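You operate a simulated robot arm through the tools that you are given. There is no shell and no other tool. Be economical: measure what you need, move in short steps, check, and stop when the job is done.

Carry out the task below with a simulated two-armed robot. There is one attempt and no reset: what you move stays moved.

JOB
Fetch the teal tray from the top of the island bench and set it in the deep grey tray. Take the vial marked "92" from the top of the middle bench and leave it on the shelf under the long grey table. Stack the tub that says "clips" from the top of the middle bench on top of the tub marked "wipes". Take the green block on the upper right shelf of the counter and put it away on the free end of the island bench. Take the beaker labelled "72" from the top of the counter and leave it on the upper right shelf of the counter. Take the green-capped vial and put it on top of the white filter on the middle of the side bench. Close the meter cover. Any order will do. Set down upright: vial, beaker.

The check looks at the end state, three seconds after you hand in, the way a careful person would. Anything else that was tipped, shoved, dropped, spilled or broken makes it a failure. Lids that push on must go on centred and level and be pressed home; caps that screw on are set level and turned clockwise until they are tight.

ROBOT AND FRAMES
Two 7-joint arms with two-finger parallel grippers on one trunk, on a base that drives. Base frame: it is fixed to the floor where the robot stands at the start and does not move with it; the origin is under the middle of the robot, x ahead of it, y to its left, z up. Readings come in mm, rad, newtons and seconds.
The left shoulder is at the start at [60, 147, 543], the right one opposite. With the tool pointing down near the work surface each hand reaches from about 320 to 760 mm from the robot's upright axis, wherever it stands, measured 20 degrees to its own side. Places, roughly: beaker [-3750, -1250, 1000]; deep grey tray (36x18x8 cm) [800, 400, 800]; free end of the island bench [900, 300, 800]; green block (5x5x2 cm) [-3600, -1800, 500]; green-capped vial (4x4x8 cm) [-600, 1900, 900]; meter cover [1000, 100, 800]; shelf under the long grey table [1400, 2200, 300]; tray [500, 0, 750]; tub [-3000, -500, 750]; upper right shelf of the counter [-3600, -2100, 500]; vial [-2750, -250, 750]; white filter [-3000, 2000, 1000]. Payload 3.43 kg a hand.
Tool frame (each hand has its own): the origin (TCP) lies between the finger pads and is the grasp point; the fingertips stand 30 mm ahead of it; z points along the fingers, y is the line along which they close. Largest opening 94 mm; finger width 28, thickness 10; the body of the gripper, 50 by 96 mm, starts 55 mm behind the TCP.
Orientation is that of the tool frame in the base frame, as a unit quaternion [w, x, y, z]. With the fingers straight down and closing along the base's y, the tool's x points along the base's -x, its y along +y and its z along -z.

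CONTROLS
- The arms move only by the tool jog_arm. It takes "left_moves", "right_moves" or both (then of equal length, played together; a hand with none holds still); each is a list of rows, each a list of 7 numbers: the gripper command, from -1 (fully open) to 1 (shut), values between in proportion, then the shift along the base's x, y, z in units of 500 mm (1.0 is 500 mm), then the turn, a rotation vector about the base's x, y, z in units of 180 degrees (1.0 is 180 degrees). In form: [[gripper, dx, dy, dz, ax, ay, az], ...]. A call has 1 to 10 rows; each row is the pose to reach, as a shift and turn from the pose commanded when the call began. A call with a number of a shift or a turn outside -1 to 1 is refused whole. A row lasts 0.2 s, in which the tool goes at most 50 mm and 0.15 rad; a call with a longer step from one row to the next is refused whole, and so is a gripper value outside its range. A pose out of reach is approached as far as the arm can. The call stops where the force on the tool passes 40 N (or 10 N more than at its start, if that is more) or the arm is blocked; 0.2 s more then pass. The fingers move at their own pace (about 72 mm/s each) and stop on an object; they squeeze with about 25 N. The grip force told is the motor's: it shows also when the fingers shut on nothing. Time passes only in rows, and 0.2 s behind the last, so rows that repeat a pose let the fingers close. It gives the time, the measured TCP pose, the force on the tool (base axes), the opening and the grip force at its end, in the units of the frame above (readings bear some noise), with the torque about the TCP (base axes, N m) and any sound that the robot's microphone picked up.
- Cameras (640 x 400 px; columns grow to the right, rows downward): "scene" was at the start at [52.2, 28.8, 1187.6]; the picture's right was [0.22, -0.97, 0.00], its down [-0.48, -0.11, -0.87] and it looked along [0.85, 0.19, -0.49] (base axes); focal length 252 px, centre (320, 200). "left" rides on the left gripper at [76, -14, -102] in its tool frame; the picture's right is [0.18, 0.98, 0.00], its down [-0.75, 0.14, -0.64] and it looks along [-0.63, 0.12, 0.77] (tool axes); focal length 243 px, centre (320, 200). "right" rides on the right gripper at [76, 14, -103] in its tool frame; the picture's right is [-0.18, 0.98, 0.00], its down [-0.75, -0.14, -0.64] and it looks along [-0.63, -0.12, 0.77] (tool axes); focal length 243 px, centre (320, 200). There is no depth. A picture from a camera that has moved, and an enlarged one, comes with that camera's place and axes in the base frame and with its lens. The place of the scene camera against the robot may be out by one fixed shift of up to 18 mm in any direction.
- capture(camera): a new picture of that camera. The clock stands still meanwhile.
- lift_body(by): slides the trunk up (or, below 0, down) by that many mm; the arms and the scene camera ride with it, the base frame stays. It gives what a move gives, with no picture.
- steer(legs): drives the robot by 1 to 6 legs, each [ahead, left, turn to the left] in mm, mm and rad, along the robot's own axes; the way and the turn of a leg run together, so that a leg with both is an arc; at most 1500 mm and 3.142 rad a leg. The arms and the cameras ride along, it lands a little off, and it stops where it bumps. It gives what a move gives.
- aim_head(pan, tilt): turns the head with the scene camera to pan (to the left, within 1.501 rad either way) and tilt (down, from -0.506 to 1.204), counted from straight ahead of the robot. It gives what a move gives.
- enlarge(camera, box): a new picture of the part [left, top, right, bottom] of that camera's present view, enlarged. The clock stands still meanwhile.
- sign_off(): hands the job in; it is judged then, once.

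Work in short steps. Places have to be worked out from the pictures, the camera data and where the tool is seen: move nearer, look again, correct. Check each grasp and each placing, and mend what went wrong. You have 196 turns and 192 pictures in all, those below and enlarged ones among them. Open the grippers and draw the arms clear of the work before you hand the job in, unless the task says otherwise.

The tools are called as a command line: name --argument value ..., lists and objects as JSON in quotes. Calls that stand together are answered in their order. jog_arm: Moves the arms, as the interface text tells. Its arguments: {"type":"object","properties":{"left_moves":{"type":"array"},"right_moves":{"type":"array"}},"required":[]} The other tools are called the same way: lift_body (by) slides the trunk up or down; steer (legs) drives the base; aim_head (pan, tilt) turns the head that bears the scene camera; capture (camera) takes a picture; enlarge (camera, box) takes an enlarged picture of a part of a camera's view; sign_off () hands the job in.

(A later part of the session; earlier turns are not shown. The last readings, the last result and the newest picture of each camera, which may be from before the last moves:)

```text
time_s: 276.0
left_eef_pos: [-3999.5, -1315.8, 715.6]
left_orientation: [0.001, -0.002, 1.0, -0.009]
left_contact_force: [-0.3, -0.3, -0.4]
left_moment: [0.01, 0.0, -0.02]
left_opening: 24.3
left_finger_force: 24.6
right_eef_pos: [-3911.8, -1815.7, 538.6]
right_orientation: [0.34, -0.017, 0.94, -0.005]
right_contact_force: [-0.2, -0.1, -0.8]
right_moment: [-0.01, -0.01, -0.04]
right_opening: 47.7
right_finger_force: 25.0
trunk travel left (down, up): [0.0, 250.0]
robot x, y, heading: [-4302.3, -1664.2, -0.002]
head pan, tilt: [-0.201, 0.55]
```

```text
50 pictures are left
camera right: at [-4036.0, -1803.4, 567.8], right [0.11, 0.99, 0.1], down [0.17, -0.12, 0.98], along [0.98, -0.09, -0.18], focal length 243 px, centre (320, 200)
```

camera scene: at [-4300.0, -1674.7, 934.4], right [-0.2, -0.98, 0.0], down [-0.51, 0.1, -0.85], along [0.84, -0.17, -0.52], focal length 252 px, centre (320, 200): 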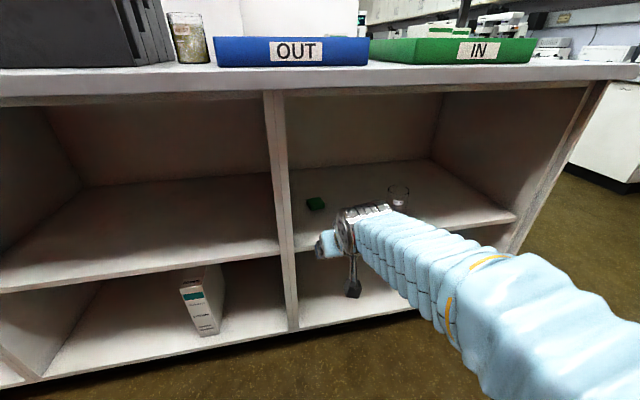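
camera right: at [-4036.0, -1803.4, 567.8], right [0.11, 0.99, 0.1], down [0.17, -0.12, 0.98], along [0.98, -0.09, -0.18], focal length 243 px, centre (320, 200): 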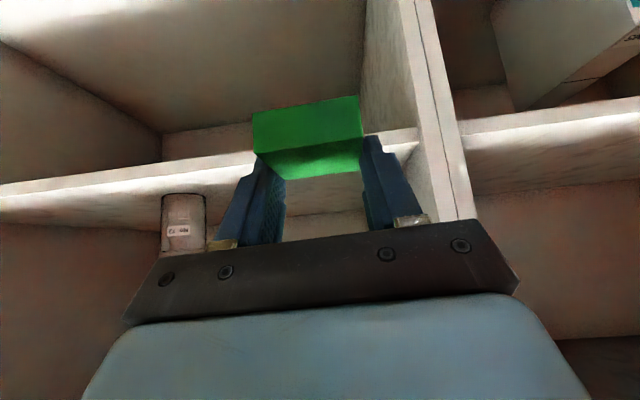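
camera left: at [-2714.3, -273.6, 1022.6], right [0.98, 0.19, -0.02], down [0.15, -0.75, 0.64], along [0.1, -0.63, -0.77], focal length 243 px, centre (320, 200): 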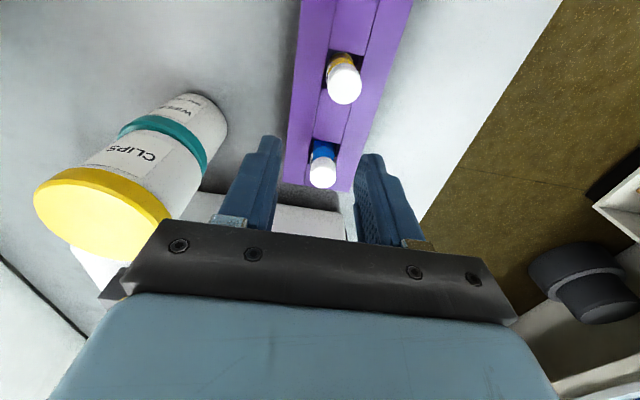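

Block held. I back out, raise the trunk, and drive up the aisle and east along y≈900 (known free corridor).

steer --legs '[[-280, 0, 0], [0, 1300, 0], [0, 1280, 0]]'

lift_body --by 250

aim_head --pan 0.0 --tilt 0.3

capture --camera "scene"

```text
time_s: 290.1
left_eef_pos: [-4303.9, 1266.9, 715.8]
left_orientation: [0.001, -0.012, 1.0, -0.009]
left_contact_force: [0.2, 0.5, -0.9]
left_moment: [0.0, 0.06, 0.0]
left_opening: 24.4
left_finger_force: 24.8
right_eef_pos: [-4207.4, 769.0, 538.9]
right_orientation: [0.341, -0.025, 0.94, -0.002]
right_contact_force: [-1.0, 0.9, -0.9]
right_moment: [-0.01, 0.01, 0.01]
right_opening: 47.9
right_finger_force: 25.2
trunk travel left (down, up): [0.0, 250.0]
robot x, y, heading: [-4600.2, 910.0, 0.014]
head pan, tilt: [-0.201, 0.55]
```

```text
time_s: 292.7
left_eef_pos: [-4303.4, 1267.5, 966.7]
left_orientation: [0.001, -0.011, 1.0, -0.01]
left_contact_force: [-0.1, -0.1, 0.6]
left_moment: [0.02, 0.04, -0.04]
left_opening: 24.3
left_finger_force: 25.6
right_eef_pos: [-4207.6, 768.7, 789.0]
right_orientation: [0.34, -0.026, 0.94, -0.002]
right_contact_force: [0.0, 0.1, -1.1]
right_moment: [0.0, -0.01, 0.0]
right_opening: 47.5
right_finger_force: 25.4
trunk travel left (down, up): [-250.0, 0.0]
robot x, y, heading: [-4596.7, 915.0, 0.016]
head pan, tilt: [-0.201, 0.55]
```

```text
time_s: 293.5
left_eef_pos: [-4303.4, 1266.7, 966.9]
left_orientation: [0.001, -0.011, 1.0, -0.01]
left_contact_force: [0.7, -1.0, -0.4]
left_moment: [-0.01, 0.02, -0.01]
left_opening: 24.3
left_finger_force: 24.7
right_eef_pos: [-4207.4, 768.5, 789.3]
right_orientation: [0.341, -0.026, 0.94, -0.002]
right_contact_force: [0.0, -0.4, -0.6]
right_moment: [0.02, 0.03, 0.01]
right_opening: 47.4
right_finger_force: 25.1
trunk travel left (down, up): [-250.0, 0.0]
robot x, y, heading: [-4601.8, 913.5, 0.017]
head pan, tilt: [0.0, 0.3]
```

```text
49 pictures are left
camera scene: at [-4543.1, 921.8, 1207.3], right [0.02, -1.0, 0.0], down [-0.3, 0.0, -0.95], along [0.95, 0.02, -0.3], focal length 252 px, centre (320, 200)
```

scene: 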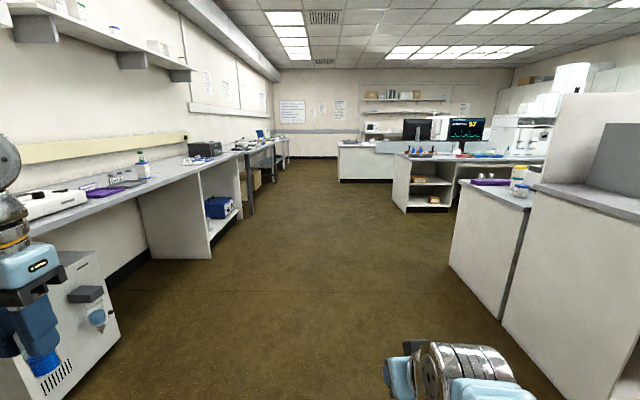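

The corridor is clear. I drive east 4.5 m, shift to y≈1180, on past the island's corner, and turn to face its end.

steer --legs '[[1500, 0, -0.016], [1500, 0, 0], [1500, 0, 0], [0, 270, 0], [860, 0, 0], [0, 0, -1.571]]'

aim_head --pan -0.1 --tilt 0.6

capture --camera "scene"

```text
time_s: 324.6
left_eef_pos: [1137.7, 900.2, 967.1]
left_orientation: [-0.006, 0.708, 0.706, -0.008]
left_contact_force: [-0.3, -0.3, 0.3]
left_moment: [0.02, 0.03, -0.02]
left_opening: 24.2
left_finger_force: 25.2
right_eef_pos: [636.3, 815.8, 787.5]
right_orientation: [0.237, 0.655, 0.674, -0.246]
right_contact_force: [-1.0, 0.2, -1.2]
right_moment: [-0.01, 0.01, 0.02]
right_opening: 47.6
right_finger_force: 25.3
trunk travel left (down, up): [-250.0, 0.0]
robot x, y, heading: [791.4, 1208.2, -1.578]
head pan, tilt: [0.0, 0.3]
```

```text
time_s: 325.4
left_eef_pos: [1137.4, 900.8, 966.8]
left_orientation: [-0.007, 0.708, 0.706, -0.007]
left_contact_force: [-0.1, 0.4, 0.4]
left_moment: [0.01, 0.01, 0.01]
left_opening: 24.2
left_finger_force: 25.4
right_eef_pos: [636.1, 816.1, 788.4]
right_orientation: [0.236, 0.655, 0.674, -0.245]
right_contact_force: [-0.2, 0.1, -2.1]
right_moment: [0.02, 0.02, -0.01]
right_opening: 47.7
right_finger_force: 25.7
trunk travel left (down, up): [-250.0, 0.0]
robot x, y, heading: [788.9, 1206.4, -1.581]
head pan, tilt: [-0.099, 0.6]
```

```text
48 pictures are left
camera scene: at [774.6, 1155.7, 1179.9], right [-0.99, 0.11, 0.0], down [0.06, 0.56, -0.83], along [-0.09, -0.82, -0.56], focal length 252 px, centre (320, 200)
```

scene: 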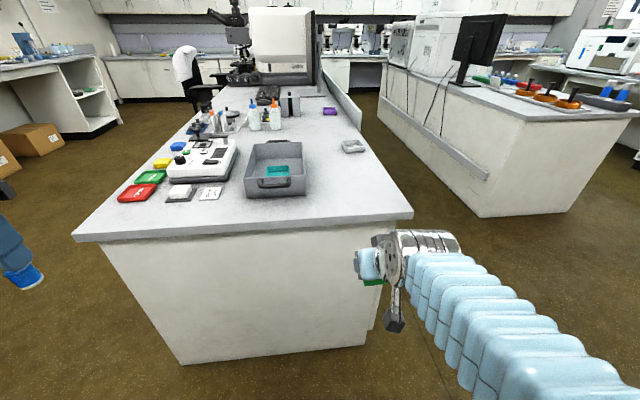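

Place spot: the clear area near [640, 545], at the bench's free end. I raise the right hand 50 mm and drive 270 mm ahead.

jog_arm --right_moves '[[1, 0, 0, 0.06, 0, 0, 0], [1, 0, 0, 0.1, 0, 0, 0]]'

steer --legs '[[270, 0, 0.008]]'

capture --camera "scene"

capture --camera "right"

```text
time_s: 326.0
left_eef_pos: [1137.7, 899.6, 965.8]
left_orientation: [-0.006, 0.708, 0.706, -0.008]
left_contact_force: [-0.3, 0.0, -0.8]
left_moment: [-0.04, 0.0, 0.02]
left_opening: 24.3
left_finger_force: 25.0
right_eef_pos: [637.1, 817.3, 839.2]
right_orientation: [0.236, 0.655, 0.675, -0.245]
right_contact_force: [-0.2, 0.4, -1.4]
right_moment: [0.02, 0.02, 0.06]
right_opening: 47.4
right_finger_force: 25.1
trunk travel left (down, up): [-250.0, 0.0]
robot x, y, heading: [794.3, 1204.4, -1.581]
head pan, tilt: [-0.099, 0.6]
```

```text
time_s: 327.9
left_eef_pos: [1141.3, 633.0, 966.4]
left_orientation: [-0.006, 0.704, 0.71, -0.008]
left_contact_force: [0.3, 0.3, -0.4]
left_moment: [-0.01, 0.03, -0.05]
left_opening: 24.1
left_finger_force: 24.8
right_eef_pos: [641.0, 543.2, 839.0]
right_orientation: [0.237, 0.651, 0.679, -0.244]
right_contact_force: [-0.7, 0.6, -0.8]
right_moment: [0.02, 0.0, 0.01]
right_opening: 47.6
right_finger_force: 24.5
trunk travel left (down, up): [-250.0, 0.0]
robot x, y, heading: [787.9, 937.9, -1.569]
head pan, tilt: [-0.099, 0.6]
```

```text
47 pictures are left
camera scene: at [774.5, 884.5, 1179.9], right [-1.0, 0.1, 0.0], down [0.05, 0.56, -0.83], along [-0.08, -0.82, -0.56], focal length 252 px, centre (320, 200)
```

scene: 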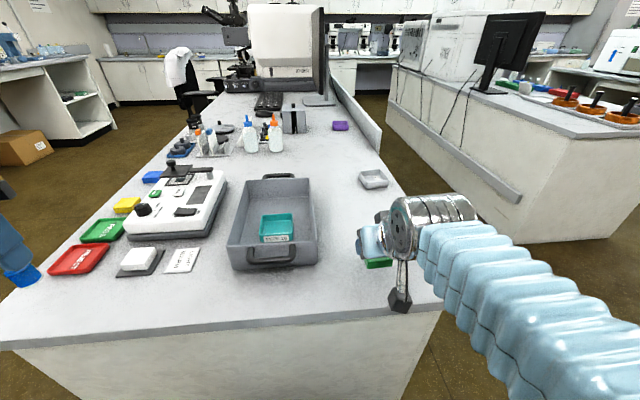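

```text
46 pictures are left
camera right: at [651.5, 669.9, 868.8], right [0.99, -0.11, 0.1], down [-0.11, -0.17, 0.98], along [-0.09, -0.98, -0.18], focal length 243 px, centre (320, 200)
```

right: 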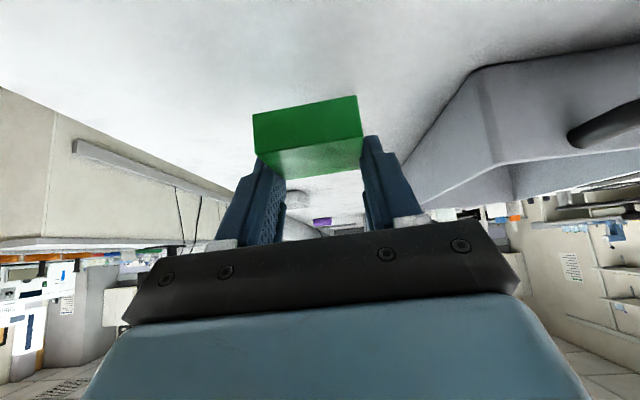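

All clear under the block. I lower it to the surface.

jog_arm --right_moves '[[1, 0, 0, -0.05, 0, 0, 0], [1, 0, 0, -0.09, 0, 0, 0], [1, 0, 0, -0.1, 0, 0, 0], [1, 0, 0, -0.106, 0, 0, 0], [1, 0, 0, -0.112, 0, 0, 0], [1, 0, 0, -0.118, 0, 0, 0]]'

```text
time_s: 328.9
left_eef_pos: [1139.6, 633.0, 966.8]
left_orientation: [-0.005, 0.704, 0.71, -0.008]
left_contact_force: [0.8, -0.8, -0.2]
left_moment: [-0.01, -0.05, -0.03]
left_opening: 24.3
left_finger_force: 25.0
right_eef_pos: [643.2, 543.1, 792.3]
right_orientation: [0.244, 0.649, 0.676, -0.25]
right_contact_force: [-0.2, -1.5, 16.4]
right_moment: [0.32, -0.4, -0.01]
right_opening: 47.4
right_finger_force: 24.5
trunk travel left (down, up): [-250.0, 0.0]
robot x, y, heading: [789.3, 934.4, -1.568]
head pan, tilt: [-0.099, 0.6]
stopped in row 4 (right hand): the force on the tool passed its limit at 45 N (the readings are from after the stop); the commanded pose is now the measured one
```

Contact. I open and withdraw up and back.

jog_arm --right_moves '[[-0.3, 0, 0, 0, 0, 0, 0], [-0.3, 0, 0, 0, 0, 0, 0], [-0.3, 0, 0.03, 0.03, 0, 0, 0], [-0.3, 0, 0.07, 0.08, 0, 0, 0], [-0.3, 0, 0.12, 0.14, 0, 0, 0], [-0.3, 0, 0.17, 0.2, 0, 0, 0]]'

capture --camera "right"

```text
time_s: 330.3
left_eef_pos: [1140.4, 633.1, 965.0]
left_orientation: [-0.007, 0.704, 0.71, -0.008]
left_contact_force: [0.0, -0.7, 0.2]
left_moment: [0.0, -0.01, -0.02]
left_opening: 24.1
left_finger_force: 25.1
right_eef_pos: [640.7, 627.4, 891.8]
right_orientation: [0.242, 0.65, 0.677, -0.247]
right_contact_force: [-0.5, 0.0, 0.3]
right_moment: [0.0, 0.0, 0.01]
right_opening: 61.1
right_finger_force: 0.1
trunk travel left (down, up): [-250.0, 0.0]
robot x, y, heading: [788.9, 933.5, -1.57]
head pan, tilt: [-0.099, 0.6]
```

```text
45 pictures are left
camera right: at [652.3, 752.8, 919.8], right [0.99, -0.11, 0.1], down [-0.11, -0.16, 0.98], along [-0.09, -0.98, -0.17], focal length 243 px, centre (320, 200)
```

right: 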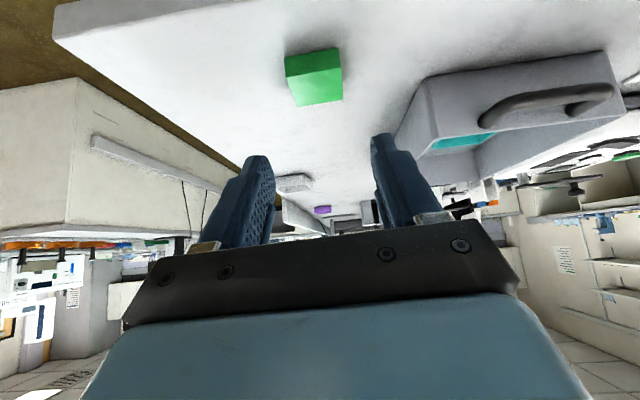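

The block lies flat on the bench's free end. Now the vial: I back off, go to x≈1350, and turn to the long grey table.

steer --legs '[[-250, 0, 0], [0, 560, 0], [0, 0, 3.141]]'

aim_head --pan 0.0 --tilt 0.6

capture --camera "scene"

```text
time_s: 342.1
left_eef_pos: [1015.1, 1510.8, 965.7]
left_orientation: [0.007, -0.687, 0.727, -0.006]
left_contact_force: [-0.2, 0.1, -0.1]
left_moment: [0.01, 0.0, -0.01]
left_opening: 24.2
left_finger_force: 25.1
right_eef_pos: [1513.3, 1485.3, 891.6]
right_orientation: [0.254, -0.656, 0.672, 0.233]
right_contact_force: [-0.2, -0.3, -0.7]
right_moment: [-0.05, 0.01, -0.03]
right_opening: 61.3
right_finger_force: 0.1
trunk travel left (down, up): [-250.0, 0.0]
robot x, y, heading: [1347.4, 1188.3, 1.512]
head pan, tilt: [-0.099, 0.6]
```

```text
time_s: 342.8
left_eef_pos: [1016.3, 1509.8, 966.7]
left_orientation: [0.007, -0.687, 0.727, -0.006]
left_contact_force: [0.8, 0.0, 0.1]
left_moment: [-0.01, 0.05, -0.03]
left_opening: 24.3
left_finger_force: 25.1
right_eef_pos: [1512.3, 1486.1, 890.6]
right_orientation: [0.255, -0.656, 0.671, 0.233]
right_contact_force: [-0.1, -0.4, -0.8]
right_moment: [0.01, 0.0, -0.02]
right_opening: 61.0
right_finger_force: 0.0
trunk travel left (down, up): [-250.0, 0.0]
robot x, y, heading: [1344.6, 1188.2, 1.511]
head pan, tilt: [0.0, 0.6]
```

```text
44 pictures are left
camera scene: at [1344.0, 1254.2, 1179.9], right [1.0, -0.06, 0.0], down [-0.03, -0.56, -0.83], along [0.05, 0.82, -0.56], focal length 252 px, centre (320, 200)
```

scene: 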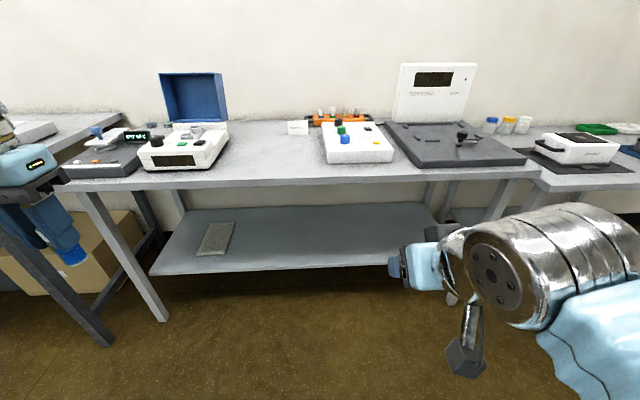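

The shelf is wide and mostly empty. I lower the trunk 250 mm for the reach and to triangulate the shelf.

lift_body --by -250

steer --legs '[[0, 0, 0.06]]'

aim_head --pan 0.0 --tilt 0.5

capture --camera "scene"

```text
time_s: 345.4
left_eef_pos: [1015.7, 1510.6, 717.5]
left_orientation: [0.008, -0.687, 0.727, -0.006]
left_contact_force: [0.2, -0.1, -0.2]
left_moment: [-0.02, -0.05, -0.01]
left_opening: 24.6
left_finger_force: 24.8
right_eef_pos: [1512.1, 1484.9, 640.4]
right_orientation: [0.254, -0.656, 0.671, 0.234]
right_contact_force: [-0.1, 0.6, 0.3]
right_moment: [0.01, 0.0, -0.03]
right_opening: 61.1
right_finger_force: 0.0
trunk travel left (down, up): [0.0, 250.0]
robot x, y, heading: [1346.1, 1189.6, 1.507]
head pan, tilt: [0.0, 0.6]
```

```text
time_s: 346.2
left_eef_pos: [997.8, 1490.6, 717.1]
left_orientation: [-0.007, 0.708, -0.706, 0.006]
left_contact_force: [-1.0, 1.2, -0.4]
left_moment: [0.0, 0.0, -0.01]
left_opening: 24.1
left_finger_force: 25.4
right_eef_pos: [1494.2, 1494.2, 640.4]
right_orientation: [-0.247, 0.676, -0.651, -0.242]
right_contact_force: [0.1, 0.6, -0.6]
right_moment: [0.04, -0.01, 0.02]
right_opening: 61.1
right_finger_force: 0.0
trunk travel left (down, up): [0.0, 250.0]
robot x, y, heading: [1347.8, 1187.7, 1.572]
head pan, tilt: [0.0, 0.6]
```

```text
time_s: 346.9
left_eef_pos: [996.4, 1489.5, 717.1]
left_orientation: [-0.008, 0.709, -0.705, 0.006]
left_contact_force: [-0.3, -0.1, -0.2]
left_moment: [-0.01, 0.0, -0.03]
left_opening: 24.4
left_finger_force: 25.3
right_eef_pos: [1495.2, 1495.1, 641.3]
right_orientation: [-0.248, 0.676, -0.651, -0.241]
right_contact_force: [0.4, 0.1, 0.0]
right_moment: [0.01, -0.02, 0.02]
right_opening: 61.1
right_finger_force: 0.0
trunk travel left (down, up): [0.0, 250.0]
robot x, y, heading: [1345.0, 1189.4, 1.565]
head pan, tilt: [0.0, 0.499]
```

```text
43 pictures are left
camera scene: at [1340.4, 1256.9, 938.9], right [1.0, 0.0, 0.0], down [0.0, -0.48, -0.88], along [0.0, 0.88, -0.48], focal length 252 px, centre (320, 200)
```

scene: 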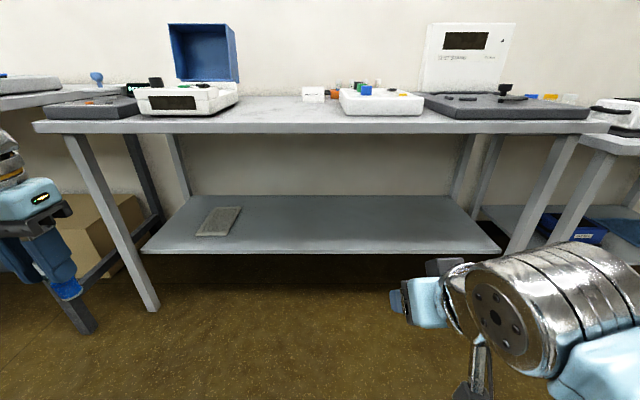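

Shelf edge is near y≈1955, z≈350, under the table top. A straight-down grip won't fit there, so I'll set the vial on the table's free front spot near [1250, 1950] and regrip it with the pitched right hand. Trunk up, hands arranged.

lift_body --by 250

jog_arm --left_moves '[[1, 0.08, 0, 0, 0, 0, 0], [1, 0.16, 0, 0, 0, 0, 0], [1, 0.24, 0, 0, 0, 0, 0], [1, 0.32, 0, 0, 0, 0, 0], [1, 0.41, 0, 0, 0, 0, 0], [1, 0.5, 0, 0, 0, 0, 0]]' --right_moves '[[-0.3, 0.05, -0.05, 0.03, 0, 0, 0], [-0.3, 0.1, -0.1, 0.06, 0, 0, 0], [-0.3, 0.14, -0.12, 0.1, 0, 0, 0], [-0.3, 0.14, -0.12, 0.12, 0, 0, 0], [-0.3, 0.14, -0.12, 0.12, 0, 0, 0], [-0.3, 0.14, -0.12, 0.12, 0, 0, 0]]'

steer --legs '[[330, 0, 0.005]]'

capture --camera "scene"

```text
time_s: 349.5
left_eef_pos: [996.4, 1489.5, 965.9]
left_orientation: [-0.008, 0.709, -0.705, 0.006]
left_contact_force: [-0.3, 0.0, -0.4]
left_moment: [0.05, -0.02, 0.03]
left_opening: 24.6
left_finger_force: 25.2
right_eef_pos: [1494.8, 1494.1, 891.5]
right_orientation: [-0.247, 0.676, -0.651, -0.24]
right_contact_force: [1.0, 0.3, -0.6]
right_moment: [0.01, -0.01, 0.02]
right_opening: 61.1
right_finger_force: 0.0
trunk travel left (down, up): [-250.0, 0.0]
robot x, y, heading: [1344.1, 1187.3, 1.573]
head pan, tilt: [0.0, 0.499]
```

```text
time_s: 350.9
left_eef_pos: [1246.4, 1488.3, 967.8]
left_orientation: [-0.007, 0.71, -0.705, 0.006]
left_contact_force: [-0.5, -0.1, 0.4]
left_moment: [0.0, 0.01, 0.03]
left_opening: 24.3
left_finger_force: 24.9
right_eef_pos: [1565.0, 1436.3, 952.2]
right_orientation: [-0.248, 0.677, -0.65, -0.241]
right_contact_force: [-0.4, -0.1, 0.6]
right_moment: [0.0, -0.03, -0.02]
right_opening: 61.1
right_finger_force: 0.1
trunk travel left (down, up): [-250.0, 0.0]
robot x, y, heading: [1342.9, 1189.7, 1.57]
head pan, tilt: [0.0, 0.499]
```

```text
time_s: 353.1
left_eef_pos: [1246.9, 1819.3, 968.9]
left_orientation: [-0.007, 0.709, -0.705, 0.006]
left_contact_force: [-0.8, 0.6, -0.2]
left_moment: [0.02, -0.02, -0.02]
left_opening: 24.5
left_finger_force: 24.9
right_eef_pos: [1565.6, 1767.5, 950.5]
right_orientation: [-0.247, 0.677, -0.65, -0.241]
right_contact_force: [-0.4, 0.1, -0.1]
right_moment: [0.0, 0.02, 0.0]
right_opening: 61.0
right_finger_force: 0.0
trunk travel left (down, up): [-250.0, 0.0]
robot x, y, heading: [1347.2, 1516.4, 1.574]
head pan, tilt: [0.0, 0.499]
```

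```text
42 pictures are left
camera scene: at [1340.5, 1589.0, 1189.0], right [1.0, 0.0, 0.0], down [0.0, -0.48, -0.88], along [0.0, 0.88, -0.48], focal length 252 px, centre (320, 200)
```

scene: 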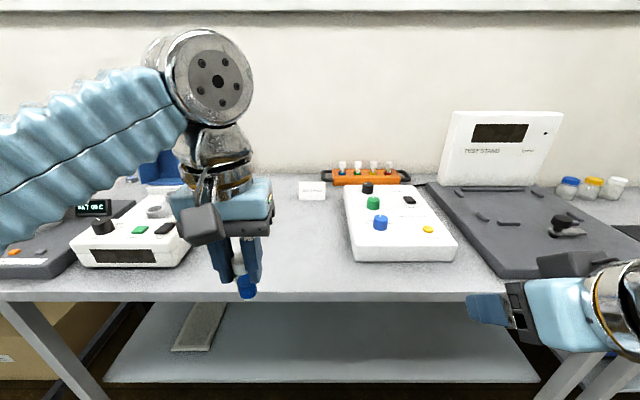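

There's a free patch around [1255, 1950]. I move the vial there and lower it.

jog_arm --left_moves '[[1, 0.006, 0.09, -0.01, 0, 0, 0], [1, 0.012, 0.18, -0.025, 0, 0, 0], [1, 0.016, 0.255, -0.04, 0, 0, 0], [1, 0.016, 0.255, -0.05, 0, 0, 0]]'

enlarge --camera "scene" --box '[160, 160, 360, 310]'

```text
time_s: 354.1
left_eef_pos: [1252.5, 1948.5, 944.2]
left_orientation: [-0.007, 0.709, -0.706, 0.005]
left_contact_force: [0.1, 0.0, -0.1]
left_moment: [0.01, 0.05, 0.0]
left_opening: 24.5
left_finger_force: 25.3
right_eef_pos: [1565.0, 1767.7, 949.6]
right_orientation: [-0.247, 0.677, -0.65, -0.241]
right_contact_force: [-0.3, -0.1, 0.1]
right_moment: [0.0, -0.02, 0.02]
right_opening: 61.3
right_finger_force: 0.0
trunk travel left (down, up): [-250.0, 0.0]
robot x, y, heading: [1345.7, 1519.9, 1.573]
head pan, tilt: [0.0, 0.499]
```

```text
2.67 times, centred on (260, 235) of scene
camera zoom: at [1340.6, 1589.4, 1189.0], right [1.0, 0.0, 0.0], down [0.0, -0.48, -0.88], along [0.0, 0.88, -0.48], focal length 672 px, centre (480, 107)
```

zoom: 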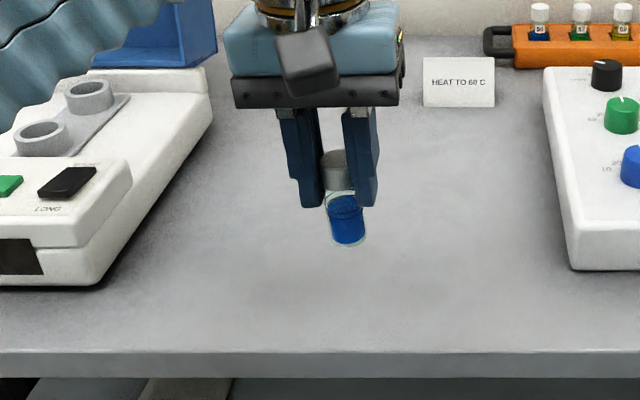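

I lower in small steps to the table.

jog_arm --left_moves '[[1, 0, 0, -0.014, 0, 0, 0], [1, 0, 0, -0.026, 0, 0, 0], [1, 0, 0, -0.036, 0, 0, 0], [1, 0, 0, -0.046, 0, 0, 0], [1, 0, 0, -0.056, 0, 0, 0], [1, 0, 0, -0.064, 0, 0, 0], [1, 0, 0, -0.072, 0, 0, 0]]'

```text
time_s: 355.7
left_eef_pos: [1253.3, 1948.8, 906.9]
left_orientation: [-0.007, 0.709, -0.706, 0.006]
left_contact_force: [0.2, 0.6, 0.3]
left_moment: [0.01, -0.01, -0.02]
left_opening: 24.5
left_finger_force: 24.4
right_eef_pos: [1564.4, 1768.3, 949.8]
right_orientation: [-0.247, 0.676, -0.651, -0.241]
right_contact_force: [-0.5, -0.5, 0.0]
right_moment: [-0.02, -0.02, -0.02]
right_opening: 61.2
right_finger_force: 0.1
trunk travel left (down, up): [-250.0, 0.0]
robot x, y, heading: [1347.0, 1519.8, 1.569]
head pan, tilt: [0.0, 0.499]
```

No contact yet at 907; continuing down.

jog_arm --left_moves '[[1, 0, 0, -0.008, 0, 0, 0], [1, 0, 0, -0.016, 0, 0, 0], [1, 0, 0, -0.024, 0, 0, 0], [1, 0, 0, -0.032, 0, 0, 0], [1, 0, 0, -0.04, 0, 0, 0], [1, 0, 0, -0.048, 0, 0, 0]]'

enlarge --camera "scene" --box '[160, 160, 360, 310]'

```text
time_s: 357.1
left_eef_pos: [1254.3, 1946.2, 882.9]
left_orientation: [-0.007, 0.709, -0.705, 0.006]
left_contact_force: [-0.5, -0.4, -0.2]
left_moment: [0.0, -0.02, 0.0]
left_opening: 24.3
left_finger_force: 24.8
right_eef_pos: [1565.3, 1768.6, 950.8]
right_orientation: [-0.248, 0.676, -0.651, -0.241]
right_contact_force: [-0.7, 0.5, -0.2]
right_moment: [0.01, 0.0, 0.02]
right_opening: 61.1
right_finger_force: 0.0
trunk travel left (down, up): [-250.0, 0.0]
robot x, y, heading: [1348.4, 1518.3, 1.574]
head pan, tilt: [0.0, 0.499]
```

```text
2.67 times, centred on (260, 235) of scene
camera zoom: at [1340.5, 1589.2, 1189.0], right [1.0, 0.0, 0.0], down [0.0, -0.48, -0.88], along [0.0, 0.88, -0.48], focal length 672 px, centre (480, 107)
```

zoom: 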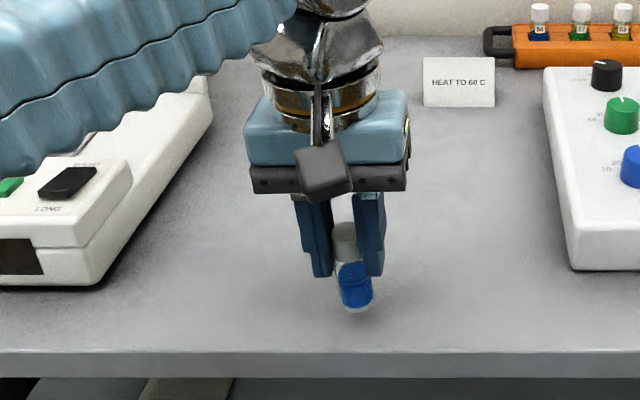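

Still above the surface; continuing carefully.

jog_arm --left_moves '[[1, 0, 0, -0.008, 0, 0, 0], [1, 0, 0, -0.016, 0, 0, 0], [1, 0, 0, -0.024, 0, 0, 0], [1, 0, 0, -0.032, 0, 0, 0], [1, 0, 0, -0.04, 0, 0, 0], [1, 0, 0, -0.048, 0, 0, 0], [1, 0, 0, -0.056, 0, 0, 0]]'

```text
time_s: 358.7
left_eef_pos: [1254.0, 1948.2, 856.0]
left_orientation: [-0.008, 0.71, -0.704, 0.005]
left_contact_force: [-1.6, 4.0, 17.1]
left_moment: [0.09, 0.15, -0.06]
left_opening: 24.6
left_finger_force: 25.5
right_eef_pos: [1565.9, 1767.5, 950.9]
right_orientation: [-0.249, 0.675, -0.651, -0.241]
right_contact_force: [0.4, -0.7, -0.6]
right_moment: [0.0, -0.01, 0.03]
right_opening: 61.1
right_finger_force: 0.0
trunk travel left (down, up): [-250.0, 0.0]
robot x, y, heading: [1346.1, 1519.3, 1.569]
head pan, tilt: [0.0, 0.499]
```

Contact at 856. I release, rise straight up, and move the left hand away.

jog_arm --left_moves '[[1, 0, 0, 0.003, 0, 0, 0], [0.2, 0, 0, 0.003, 0, 0, 0], [0.2, 0, 0, 0.003, 0, 0, 0], [0.2, 0, 0, 0.06, 0, 0, 0], [0.2, 0, 0, 0.14, 0, 0, 0], [0.2, 0, -0.05, 0.2, 0, 0, 0], [0.2, -0.02, -0.14, 0.22, 0, 0, 0], [0.2, -0.08, -0.2, 0.23, 0, 0, 0], [0.2, -0.16, -0.24, 0.23, 0, 0, 0], [0.2, -0.25, -0.27, 0.23, 0, 0, 0]]'

enlarge --camera "scene" --box '[160, 160, 360, 310]'

```text
time_s: 360.9
left_eef_pos: [1129.0, 1810.7, 970.7]
left_orientation: [-0.007, 0.709, -0.705, 0.006]
left_contact_force: [-0.4, 0.0, -0.5]
left_moment: [-0.02, 0.0, 0.02]
left_opening: 37.8
left_finger_force: 0.1
right_eef_pos: [1566.0, 1768.0, 951.1]
right_orientation: [-0.248, 0.676, -0.651, -0.242]
right_contact_force: [0.7, 0.1, -0.5]
right_moment: [0.0, 0.01, 0.02]
right_opening: 61.1
right_finger_force: 0.1
trunk travel left (down, up): [-250.0, 0.0]
robot x, y, heading: [1348.2, 1518.2, 1.575]
head pan, tilt: [0.0, 0.499]
```

```text
2.67 times, centred on (260, 235) of scene
camera zoom: at [1340.7, 1589.3, 1189.0], right [1.0, 0.0, 0.0], down [0.0, -0.48, -0.88], along [0.0, 0.88, -0.48], focal length 672 px, centre (480, 107)
```

zoom: 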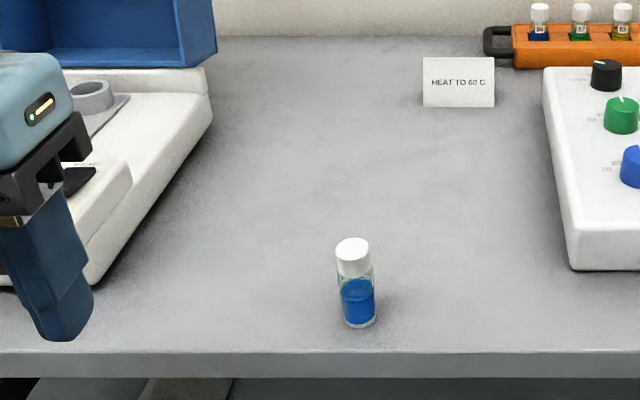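

Vial 92 stands at [1254, 1948] on the table (z≈795). I bring the pitched right hand round in front of it.

jog_arm --right_moves '[[-0.3, -0.09, 0, -0.02, 0, 0, 0], [-0.3, -0.18, 0, -0.05, 0, 0, 0], [-0.3, -0.27, 0, -0.08, 0, 0, 0], [-0.3, -0.36, 0, -0.11, 0, 0, 0], [-0.3, -0.45, 0.01, -0.14, 0, 0, 0], [-0.3, -0.54, 0.03, -0.17, 0, 0, 0], [-0.3, -0.62, 0.06, -0.2, 0, 0, 0]]'

capture --camera "right"

capture --camera "scene"

```text
time_s: 362.5
left_eef_pos: [1129.1, 1811.5, 970.3]
left_orientation: [-0.007, 0.709, -0.705, 0.006]
left_contact_force: [-1.0, -0.2, -0.6]
left_moment: [-0.03, 0.03, -0.03]
left_opening: 37.6
left_finger_force: 0.0
right_eef_pos: [1265.1, 1800.3, 855.3]
right_orientation: [-0.196, 0.679, -0.664, -0.243]
right_contact_force: [0.1, -0.4, 0.1]
right_moment: [-0.04, 0.0, 0.03]
right_opening: 61.3
right_finger_force: 0.1
trunk travel left (down, up): [-250.0, 0.0]
robot x, y, heading: [1347.3, 1521.6, 1.571]
head pan, tilt: [0.0, 0.499]
```

```text
38 pictures are left
camera right: at [1258.2, 1679.4, 893.6], right [-0.98, 0.11, 0.16], down [0.18, 0.24, 0.95], along [0.07, 0.97, -0.25], focal length 243 px, centre (320, 200)
```

right: 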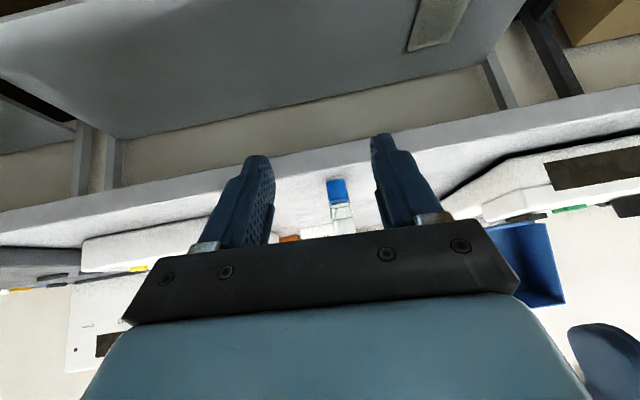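

```text
37 pictures are left
camera scene: at [1340.3, 1589.1, 1189.0], right [1.0, 0.0, 0.0], down [0.0, -0.48, -0.88], along [0.0, 0.88, -0.48], focal length 252 px, centre (320, 200)
```

scene: 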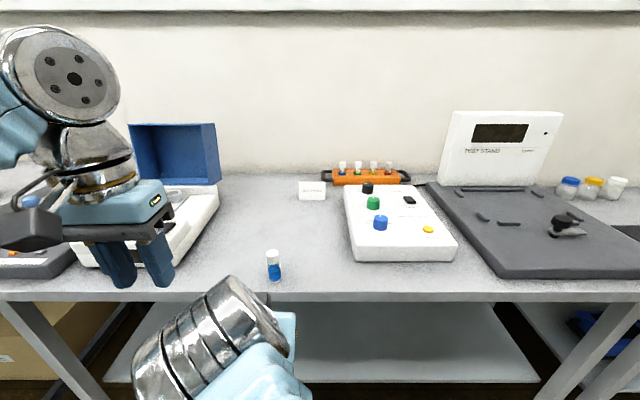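

The right arm is cramped reaching across, so I strafe the robot left 150 mm and compensate with the hand.

steer --legs '[[0, 150, 0]]'

jog_arm --right_moves '[[-0.3, 0.09, 0, -0.0, 0, 0, 0], [-0.3, 0.18, 0, 0, 0, 0, 0], [-0.3, 0.28, 0, 0, 0, 0, 0], [-0.3, 0.28, 0, 0, 0, 0, 0]]'

capture --camera "right"

```text
time_s: 363.8
left_eef_pos: [977.6, 1811.6, 968.3]
left_orientation: [-0.007, 0.709, -0.705, 0.006]
left_contact_force: [-0.1, 0.0, -0.2]
left_moment: [-0.03, 0.01, 0.01]
left_opening: 37.6
left_finger_force: 0.1
right_eef_pos: [1113.1, 1802.2, 857.5]
right_orientation: [-0.196, 0.679, -0.665, -0.243]
right_contact_force: [0.3, 0.0, 0.0]
right_moment: [0.01, -0.02, 0.02]
right_opening: 61.1
right_finger_force: 0.0
trunk travel left (down, up): [-250.0, 0.0]
robot x, y, heading: [1189.6, 1517.3, 1.578]
head pan, tilt: [0.0, 0.499]
```

```text
time_s: 364.8
left_eef_pos: [977.2, 1811.7, 969.9]
left_orientation: [-0.007, 0.709, -0.705, 0.006]
left_contact_force: [0.2, 0.9, 0.3]
left_moment: [-0.01, 0.0, -0.02]
left_opening: 37.8
left_finger_force: 0.1
right_eef_pos: [1252.9, 1802.9, 858.1]
right_orientation: [-0.196, 0.679, -0.665, -0.243]
right_contact_force: [-0.7, -0.7, -1.1]
right_moment: [-0.02, -0.02, 0.01]
right_opening: 61.4
right_finger_force: 0.1
trunk travel left (down, up): [-250.0, 0.0]
robot x, y, heading: [1195.7, 1515.7, 1.574]
head pan, tilt: [0.0, 0.499]
```

```text
36 pictures are left
camera right: at [1245.4, 1682.0, 895.3], right [-0.98, 0.11, 0.17], down [0.19, 0.24, 0.95], along [0.07, 0.97, -0.25], focal length 243 px, centre (320, 200)
```

right: 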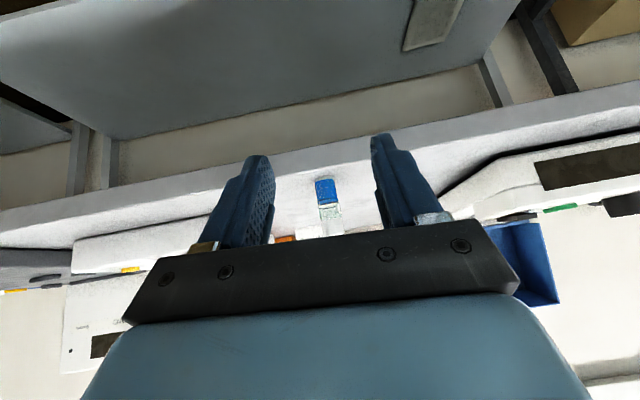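

I correct the hand's small roll error and advance to just short of the vial.

jog_arm --right_moves '[[-0.3, 0, 0.03, -0.01, 0.01, -0.009, -0.0065], [-0.3, 0, 0.08, -0.025, 0.0199, -0.0178, -0.0131], [-0.3, 0.001, 0.15, -0.04, 0.0199, -0.0178, -0.0131], [-0.3, 0.001, 0.19, -0.046, 0.0199, -0.0178, -0.0131]]'

capture --camera "right"

```text
time_s: 365.8
left_eef_pos: [976.4, 1811.8, 969.8]
left_orientation: [-0.006, 0.708, -0.706, 0.006]
left_contact_force: [0.6, -0.7, 0.5]
left_moment: [-0.04, -0.03, 0.02]
left_opening: 37.7
left_finger_force: 0.0
right_eef_pos: [1253.8, 1897.1, 834.4]
right_orientation: [-0.24, 0.665, -0.664, -0.241]
right_contact_force: [0.5, -0.8, 0.3]
right_moment: [0.03, 0.02, 0.04]
right_opening: 61.3
right_finger_force: 0.1
trunk travel left (down, up): [-250.0, 0.0]
robot x, y, heading: [1193.4, 1520.2, 1.57]
head pan, tilt: [0.0, 0.499]
```

```text
35 pictures are left
camera right: at [1239.7, 1774.0, 864.1], right [-0.98, 0.14, 0.12], down [0.14, 0.17, 0.98], along [0.12, 0.98, -0.19], focal length 243 px, centre (320, 200)
```

right: 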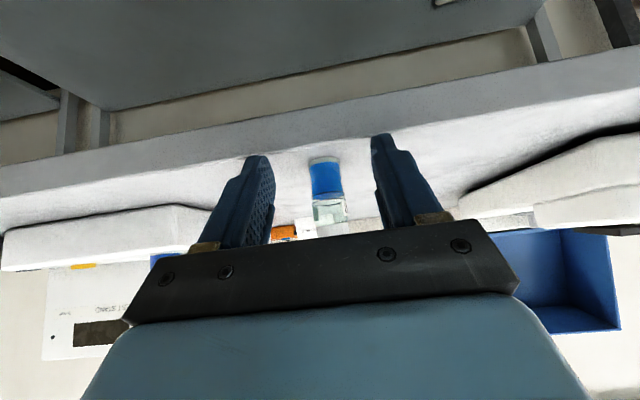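

The vial is centred between the fingers. I raise 7 mm, advance 51 mm, and close.

jog_arm --right_moves '[[-0.3, 0, 0, 0.014, 0, 0, 0], [-0.3, 0, 0.05, 0.014, 0, 0, 0], [-0.3, 0, 0.1, 0.014, 0, 0, 0], [0.3, 0, 0.1, 0.014, 0, 0, 0], [1, 0, 0.1, 0.014, 0, 0, 0], [1, 0, 0.1, 0.014, 0, 0, 0]]'

capture --camera "right"

```text
time_s: 367.2
left_eef_pos: [977.5, 1810.8, 970.6]
left_orientation: [-0.007, 0.709, -0.705, 0.006]
left_contact_force: [-0.4, -0.7, 0.1]
left_moment: [0.0, 0.01, 0.0]
left_opening: 37.6
left_finger_force: 0.1
right_eef_pos: [1253.6, 1947.2, 842.4]
right_orientation: [-0.24, 0.665, -0.665, -0.241]
right_contact_force: [0.1, 0.7, 1.4]
right_moment: [0.02, 0.01, 0.01]
right_opening: 28.4
right_finger_force: 24.8
trunk travel left (down, up): [-250.0, 0.0]
robot x, y, heading: [1198.8, 1519.3, 1.569]
head pan, tilt: [0.0, 0.499]
```

```text
34 pictures are left
camera right: at [1240.2, 1823.7, 872.3], right [-0.98, 0.14, 0.12], down [0.14, 0.17, 0.98], along [0.12, 0.98, -0.19], focal length 243 px, centre (320, 200)
```

right: 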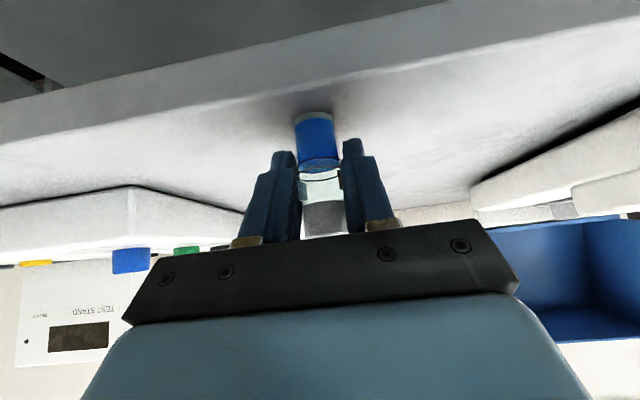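

Gripped (28.4 mm). I lift, withdraw, and drive back 330 mm.

jog_arm --right_moves '[[1, 0, 0, 0.04, 0, 0, 0], [1, 0, 0, 0.1, 0, 0, 0], [1, 0, -0.08, 0.11, 0, 0, 0], [1, 0, -0.17, 0.11, 0, 0, 0], [1, 0, -0.26, 0.11, 0, 0, 0]]'

steer --legs '[[-330, 0, 0]]'

lift_body --by -250

capture --camera "right"

capture --camera "scene"

```text
time_s: 368.4
left_eef_pos: [977.7, 1811.6, 970.2]
left_orientation: [-0.007, 0.709, -0.705, 0.007]
left_contact_force: [0.9, -0.1, 0.3]
left_moment: [-0.04, 0.01, -0.02]
left_opening: 37.6
left_finger_force: 0.1
right_eef_pos: [1255.2, 1817.4, 894.8]
right_orientation: [0.24, -0.665, 0.665, 0.241]
right_contact_force: [-0.1, 0.8, 0.9]
right_moment: [-0.02, 0.0, -0.04]
right_opening: 28.7
right_finger_force: 24.7
trunk travel left (down, up): [-250.0, 0.0]
robot x, y, heading: [1199.9, 1518.2, 1.567]
head pan, tilt: [0.0, 0.499]
```

```text
time_s: 370.6
left_eef_pos: [977.4, 1484.2, 969.9]
left_orientation: [-0.008, 0.708, -0.706, 0.006]
left_contact_force: [0.0, -0.8, -0.4]
left_moment: [-0.01, 0.04, 0.01]
left_opening: 37.7
left_finger_force: 0.0
right_eef_pos: [1255.2, 1489.7, 894.5]
right_orientation: [0.24, -0.664, 0.666, 0.24]
right_contact_force: [-0.5, -0.1, -1.6]
right_moment: [0.03, 0.0, 0.04]
right_opening: 28.6
right_finger_force: 25.1
trunk travel left (down, up): [-250.0, 0.0]
robot x, y, heading: [1192.3, 1194.4, 1.568]
head pan, tilt: [0.0, 0.499]
```

```text
time_s: 373.2
left_eef_pos: [977.6, 1483.1, 719.8]
left_orientation: [-0.007, 0.708, -0.707, 0.006]
left_contact_force: [-0.7, 0.4, 0.3]
left_moment: [0.02, 0.02, 0.01]
left_opening: 37.6
left_finger_force: 0.1
right_eef_pos: [1255.1, 1488.2, 644.3]
right_orientation: [0.241, -0.663, 0.667, 0.239]
right_contact_force: [0.4, 0.8, -0.5]
right_moment: [0.0, -0.01, 0.04]
right_opening: 28.4
right_finger_force: 25.1
trunk travel left (down, up): [0.0, 250.0]
robot x, y, heading: [1192.3, 1193.3, 1.567]
head pan, tilt: [0.0, 0.499]
```

```text
33 pictures are left
camera right: at [1239.7, 1365.7, 674.7], right [-0.98, 0.14, 0.12], down [0.14, 0.17, 0.98], along [0.12, 0.98, -0.19], focal length 243 px, centre (320, 200)
```

right: 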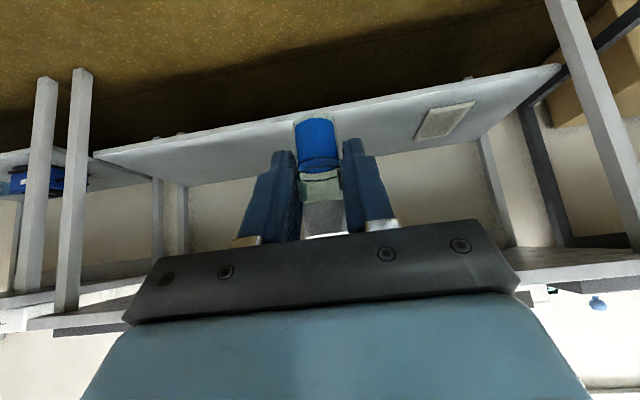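

```text
32 pictures are left
camera scene: at [1188.4, 1260.8, 939.0], right [1.0, 0.0, 0.0], down [0.0, -0.48, -0.88], along [0.0, 0.88, -0.48], focal length 252 px, centre (320, 200)
```

scene: 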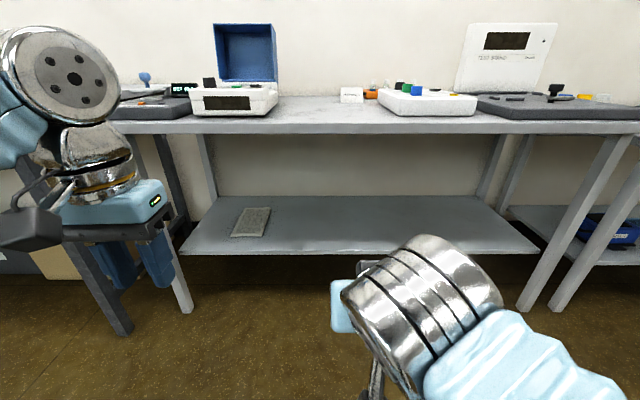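

I lower the hand 150 mm in front of the table and take another view to fix the shelf's height.

jog_arm --right_moves '[[1, 0, 0.03, -0.08, 0, 0, 0], [1, 0, 0.06, -0.17, 0, 0, 0], [1, 0, 0.09, -0.26, 0, 0, 0], [1, 0, 0.1, -0.3, 0, 0, 0]]'

capture --camera "right"

```text
time_s: 374.2
left_eef_pos: [977.8, 1483.2, 720.1]
left_orientation: [-0.007, 0.708, -0.706, 0.007]
left_contact_force: [0.5, 0.2, 0.2]
left_moment: [-0.04, 0.04, -0.05]
left_opening: 37.8
left_finger_force: 0.2
right_eef_pos: [1254.8, 1537.6, 495.9]
right_orientation: [0.24, -0.664, 0.666, 0.24]
right_contact_force: [-0.2, -0.1, 0.0]
right_moment: [-0.01, 0.01, -0.02]
right_opening: 28.6
right_finger_force: 24.9
trunk travel left (down, up): [0.0, 250.0]
robot x, y, heading: [1191.1, 1191.0, 1.572]
head pan, tilt: [0.0, 0.499]
```

```text
31 pictures are left
camera right: at [1240.4, 1415.2, 525.7], right [-0.98, 0.14, 0.12], down [0.14, 0.17, 0.98], along [0.12, 0.97, -0.19], focal length 243 px, centre (320, 200)
```

right: 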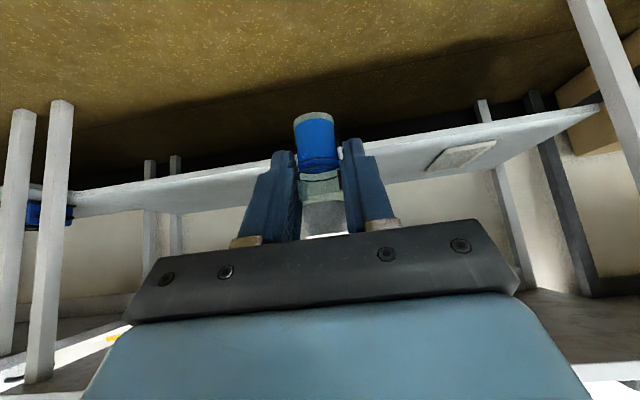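

Shelf edge y≈1910, top z≈340. I move the left hand out of the way, set the vial's height to clear the shelf, and drive in.

jog_arm --left_moves '[[0.2, -0.07, -0.04, 0.0, 0, 0, 0], [0.2, -0.14, -0.09, 0, 0, 0, 0], [0.2, -0.2, -0.14, 0, 0, 0, 0], [0.2, -0.26, -0.19, 0, 0, 0, 0]]' --right_moves '[[1, 0, 0, -0.04, 0, 0, 0], [1, 0, 0, -0.08, 0, 0, 0], [1, 0, 0, -0.09, 0, 0, 0], [1, 0, 0, -0.09, 0, 0, 0]]'

steer --legs '[[330, 0, 0]]'

capture --camera "right"

aim_head --pan -0.1 --tilt 0.8

capture --camera "scene"

```text
time_s: 375.2
left_eef_pos: [846.7, 1390.1, 719.0]
left_orientation: [-0.007, 0.708, -0.706, 0.007]
left_contact_force: [-0.4, 0.0, -0.5]
left_moment: [-0.02, -0.02, -0.01]
left_opening: 37.6
left_finger_force: 0.0
right_eef_pos: [1255.0, 1539.1, 449.5]
right_orientation: [0.242, -0.664, 0.666, 0.241]
right_contact_force: [-0.8, 1.0, 0.1]
right_moment: [0.02, 0.0, 0.01]
right_opening: 28.7
right_finger_force: 24.8
trunk travel left (down, up): [0.0, 250.0]
robot x, y, heading: [1193.1, 1191.2, 1.563]
head pan, tilt: [0.0, 0.499]
```

```text
time_s: 377.4
left_eef_pos: [852.0, 1728.5, 719.9]
left_orientation: [0.008, -0.705, 0.71, -0.006]
left_contact_force: [-0.5, 0.2, 0.4]
left_moment: [0.02, -0.02, -0.01]
left_opening: 37.5
left_finger_force: 0.1
right_eef_pos: [1260.3, 1874.1, 450.4]
right_orientation: [0.242, -0.66, 0.67, 0.239]
right_contact_force: [-0.2, -0.1, -0.5]
right_moment: [0.02, 0.02, 0.01]
right_opening: 28.5
right_finger_force: 25.1
trunk travel left (down, up): [0.0, 250.0]
robot x, y, heading: [1197.8, 1528.4, 1.56]
head pan, tilt: [0.0, 0.499]
```

```text
30 pictures are left
camera right: at [1244.7, 1751.7, 480.5], right [-0.98, 0.15, 0.12], down [0.14, 0.17, 0.98], along [0.13, 0.97, -0.19], focal length 243 px, centre (320, 200)
```

right: 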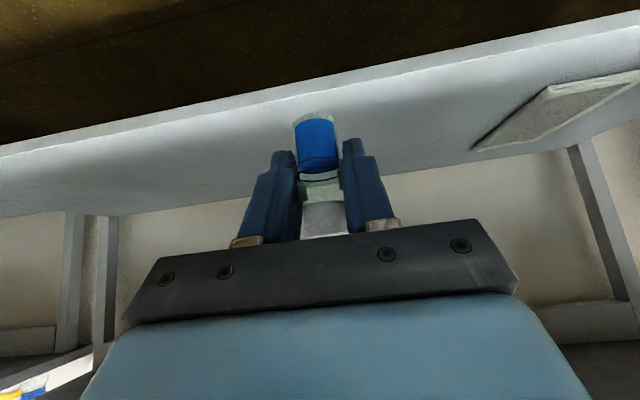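

```text
time_s: 378.2
left_eef_pos: [851.7, 1728.2, 719.6]
left_orientation: [0.007, -0.704, 0.71, -0.007]
left_contact_force: [0.4, 0.2, 0.9]
left_moment: [0.0, 0.03, 0.01]
left_opening: 37.7
left_finger_force: 0.0
right_eef_pos: [1260.1, 1874.6, 450.1]
right_orientation: [0.242, -0.661, 0.669, 0.239]
right_contact_force: [0.8, 0.2, 0.1]
right_moment: [-0.02, 0.02, -0.01]
right_opening: 28.6
right_finger_force: 25.1
trunk travel left (down, up): [0.0, 250.0]
robot x, y, heading: [1193.6, 1531.0, 1.554]
head pan, tilt: [-0.099, 0.799]
```

```text
29 pictures are left
camera scene: at [1199.8, 1586.4, 913.1], right [0.99, -0.11, 0.0], down [-0.08, -0.71, -0.7], along [0.08, 0.69, -0.72], focal length 252 px, centre (320, 200)
```

scene: 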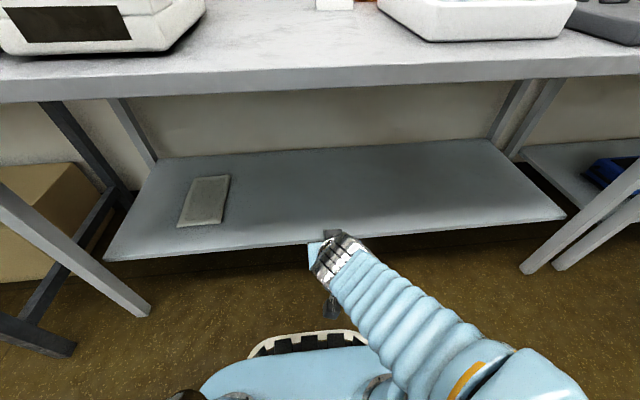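

Shelf edge y≈1950, z≈345; the vial is above it in height. I reach in 180 mm and begin lowering.

jog_arm --right_moves '[[1, 0, 0.09, 0, 0, 0, 0], [1, 0, 0.18, 0, 0, 0, 0], [1, 0, 0.27, 0, 0, 0, 0], [1, 0, 0.36, 0, 0, 0, 0], [1, 0, 0.36, -0.03, 0, 0, 0], [1, 0, 0.36, -0.06, 0, 0, 0], [1, 0, 0.36, -0.08, 0, 0, 0]]'

capture --camera "right"

```text
time_s: 379.8
left_eef_pos: [853.0, 1729.4, 719.2]
left_orientation: [0.007, -0.705, 0.709, -0.006]
left_contact_force: [-0.3, -0.3, -1.0]
left_moment: [-0.04, 0.01, 0.03]
left_opening: 37.6
left_finger_force: 0.1
right_eef_pos: [1260.6, 2054.3, 410.2]
right_orientation: [0.241, -0.66, 0.67, 0.239]
right_contact_force: [-0.1, 1.1, 0.3]
right_moment: [0.02, -0.02, 0.01]
right_opening: 28.5
right_finger_force: 24.6
trunk travel left (down, up): [0.0, 250.0]
robot x, y, heading: [1196.9, 1526.9, 1.554]
head pan, tilt: [-0.099, 0.799]
```

```text
28 pictures are left
camera right: at [1244.1, 1931.6, 439.8], right [-0.98, 0.15, 0.12], down [0.14, 0.17, 0.98], along [0.13, 0.97, -0.19], focal length 243 px, centre (320, 200)
```

right: 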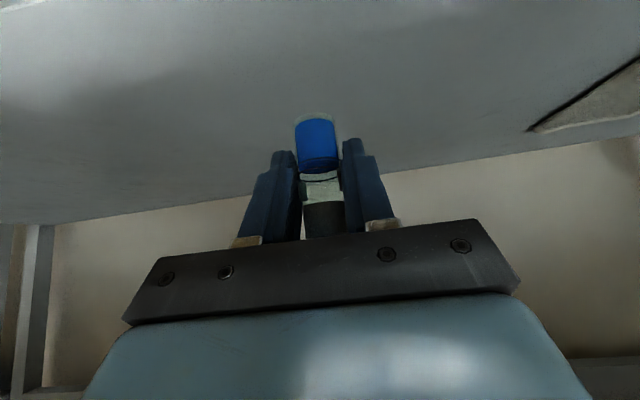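

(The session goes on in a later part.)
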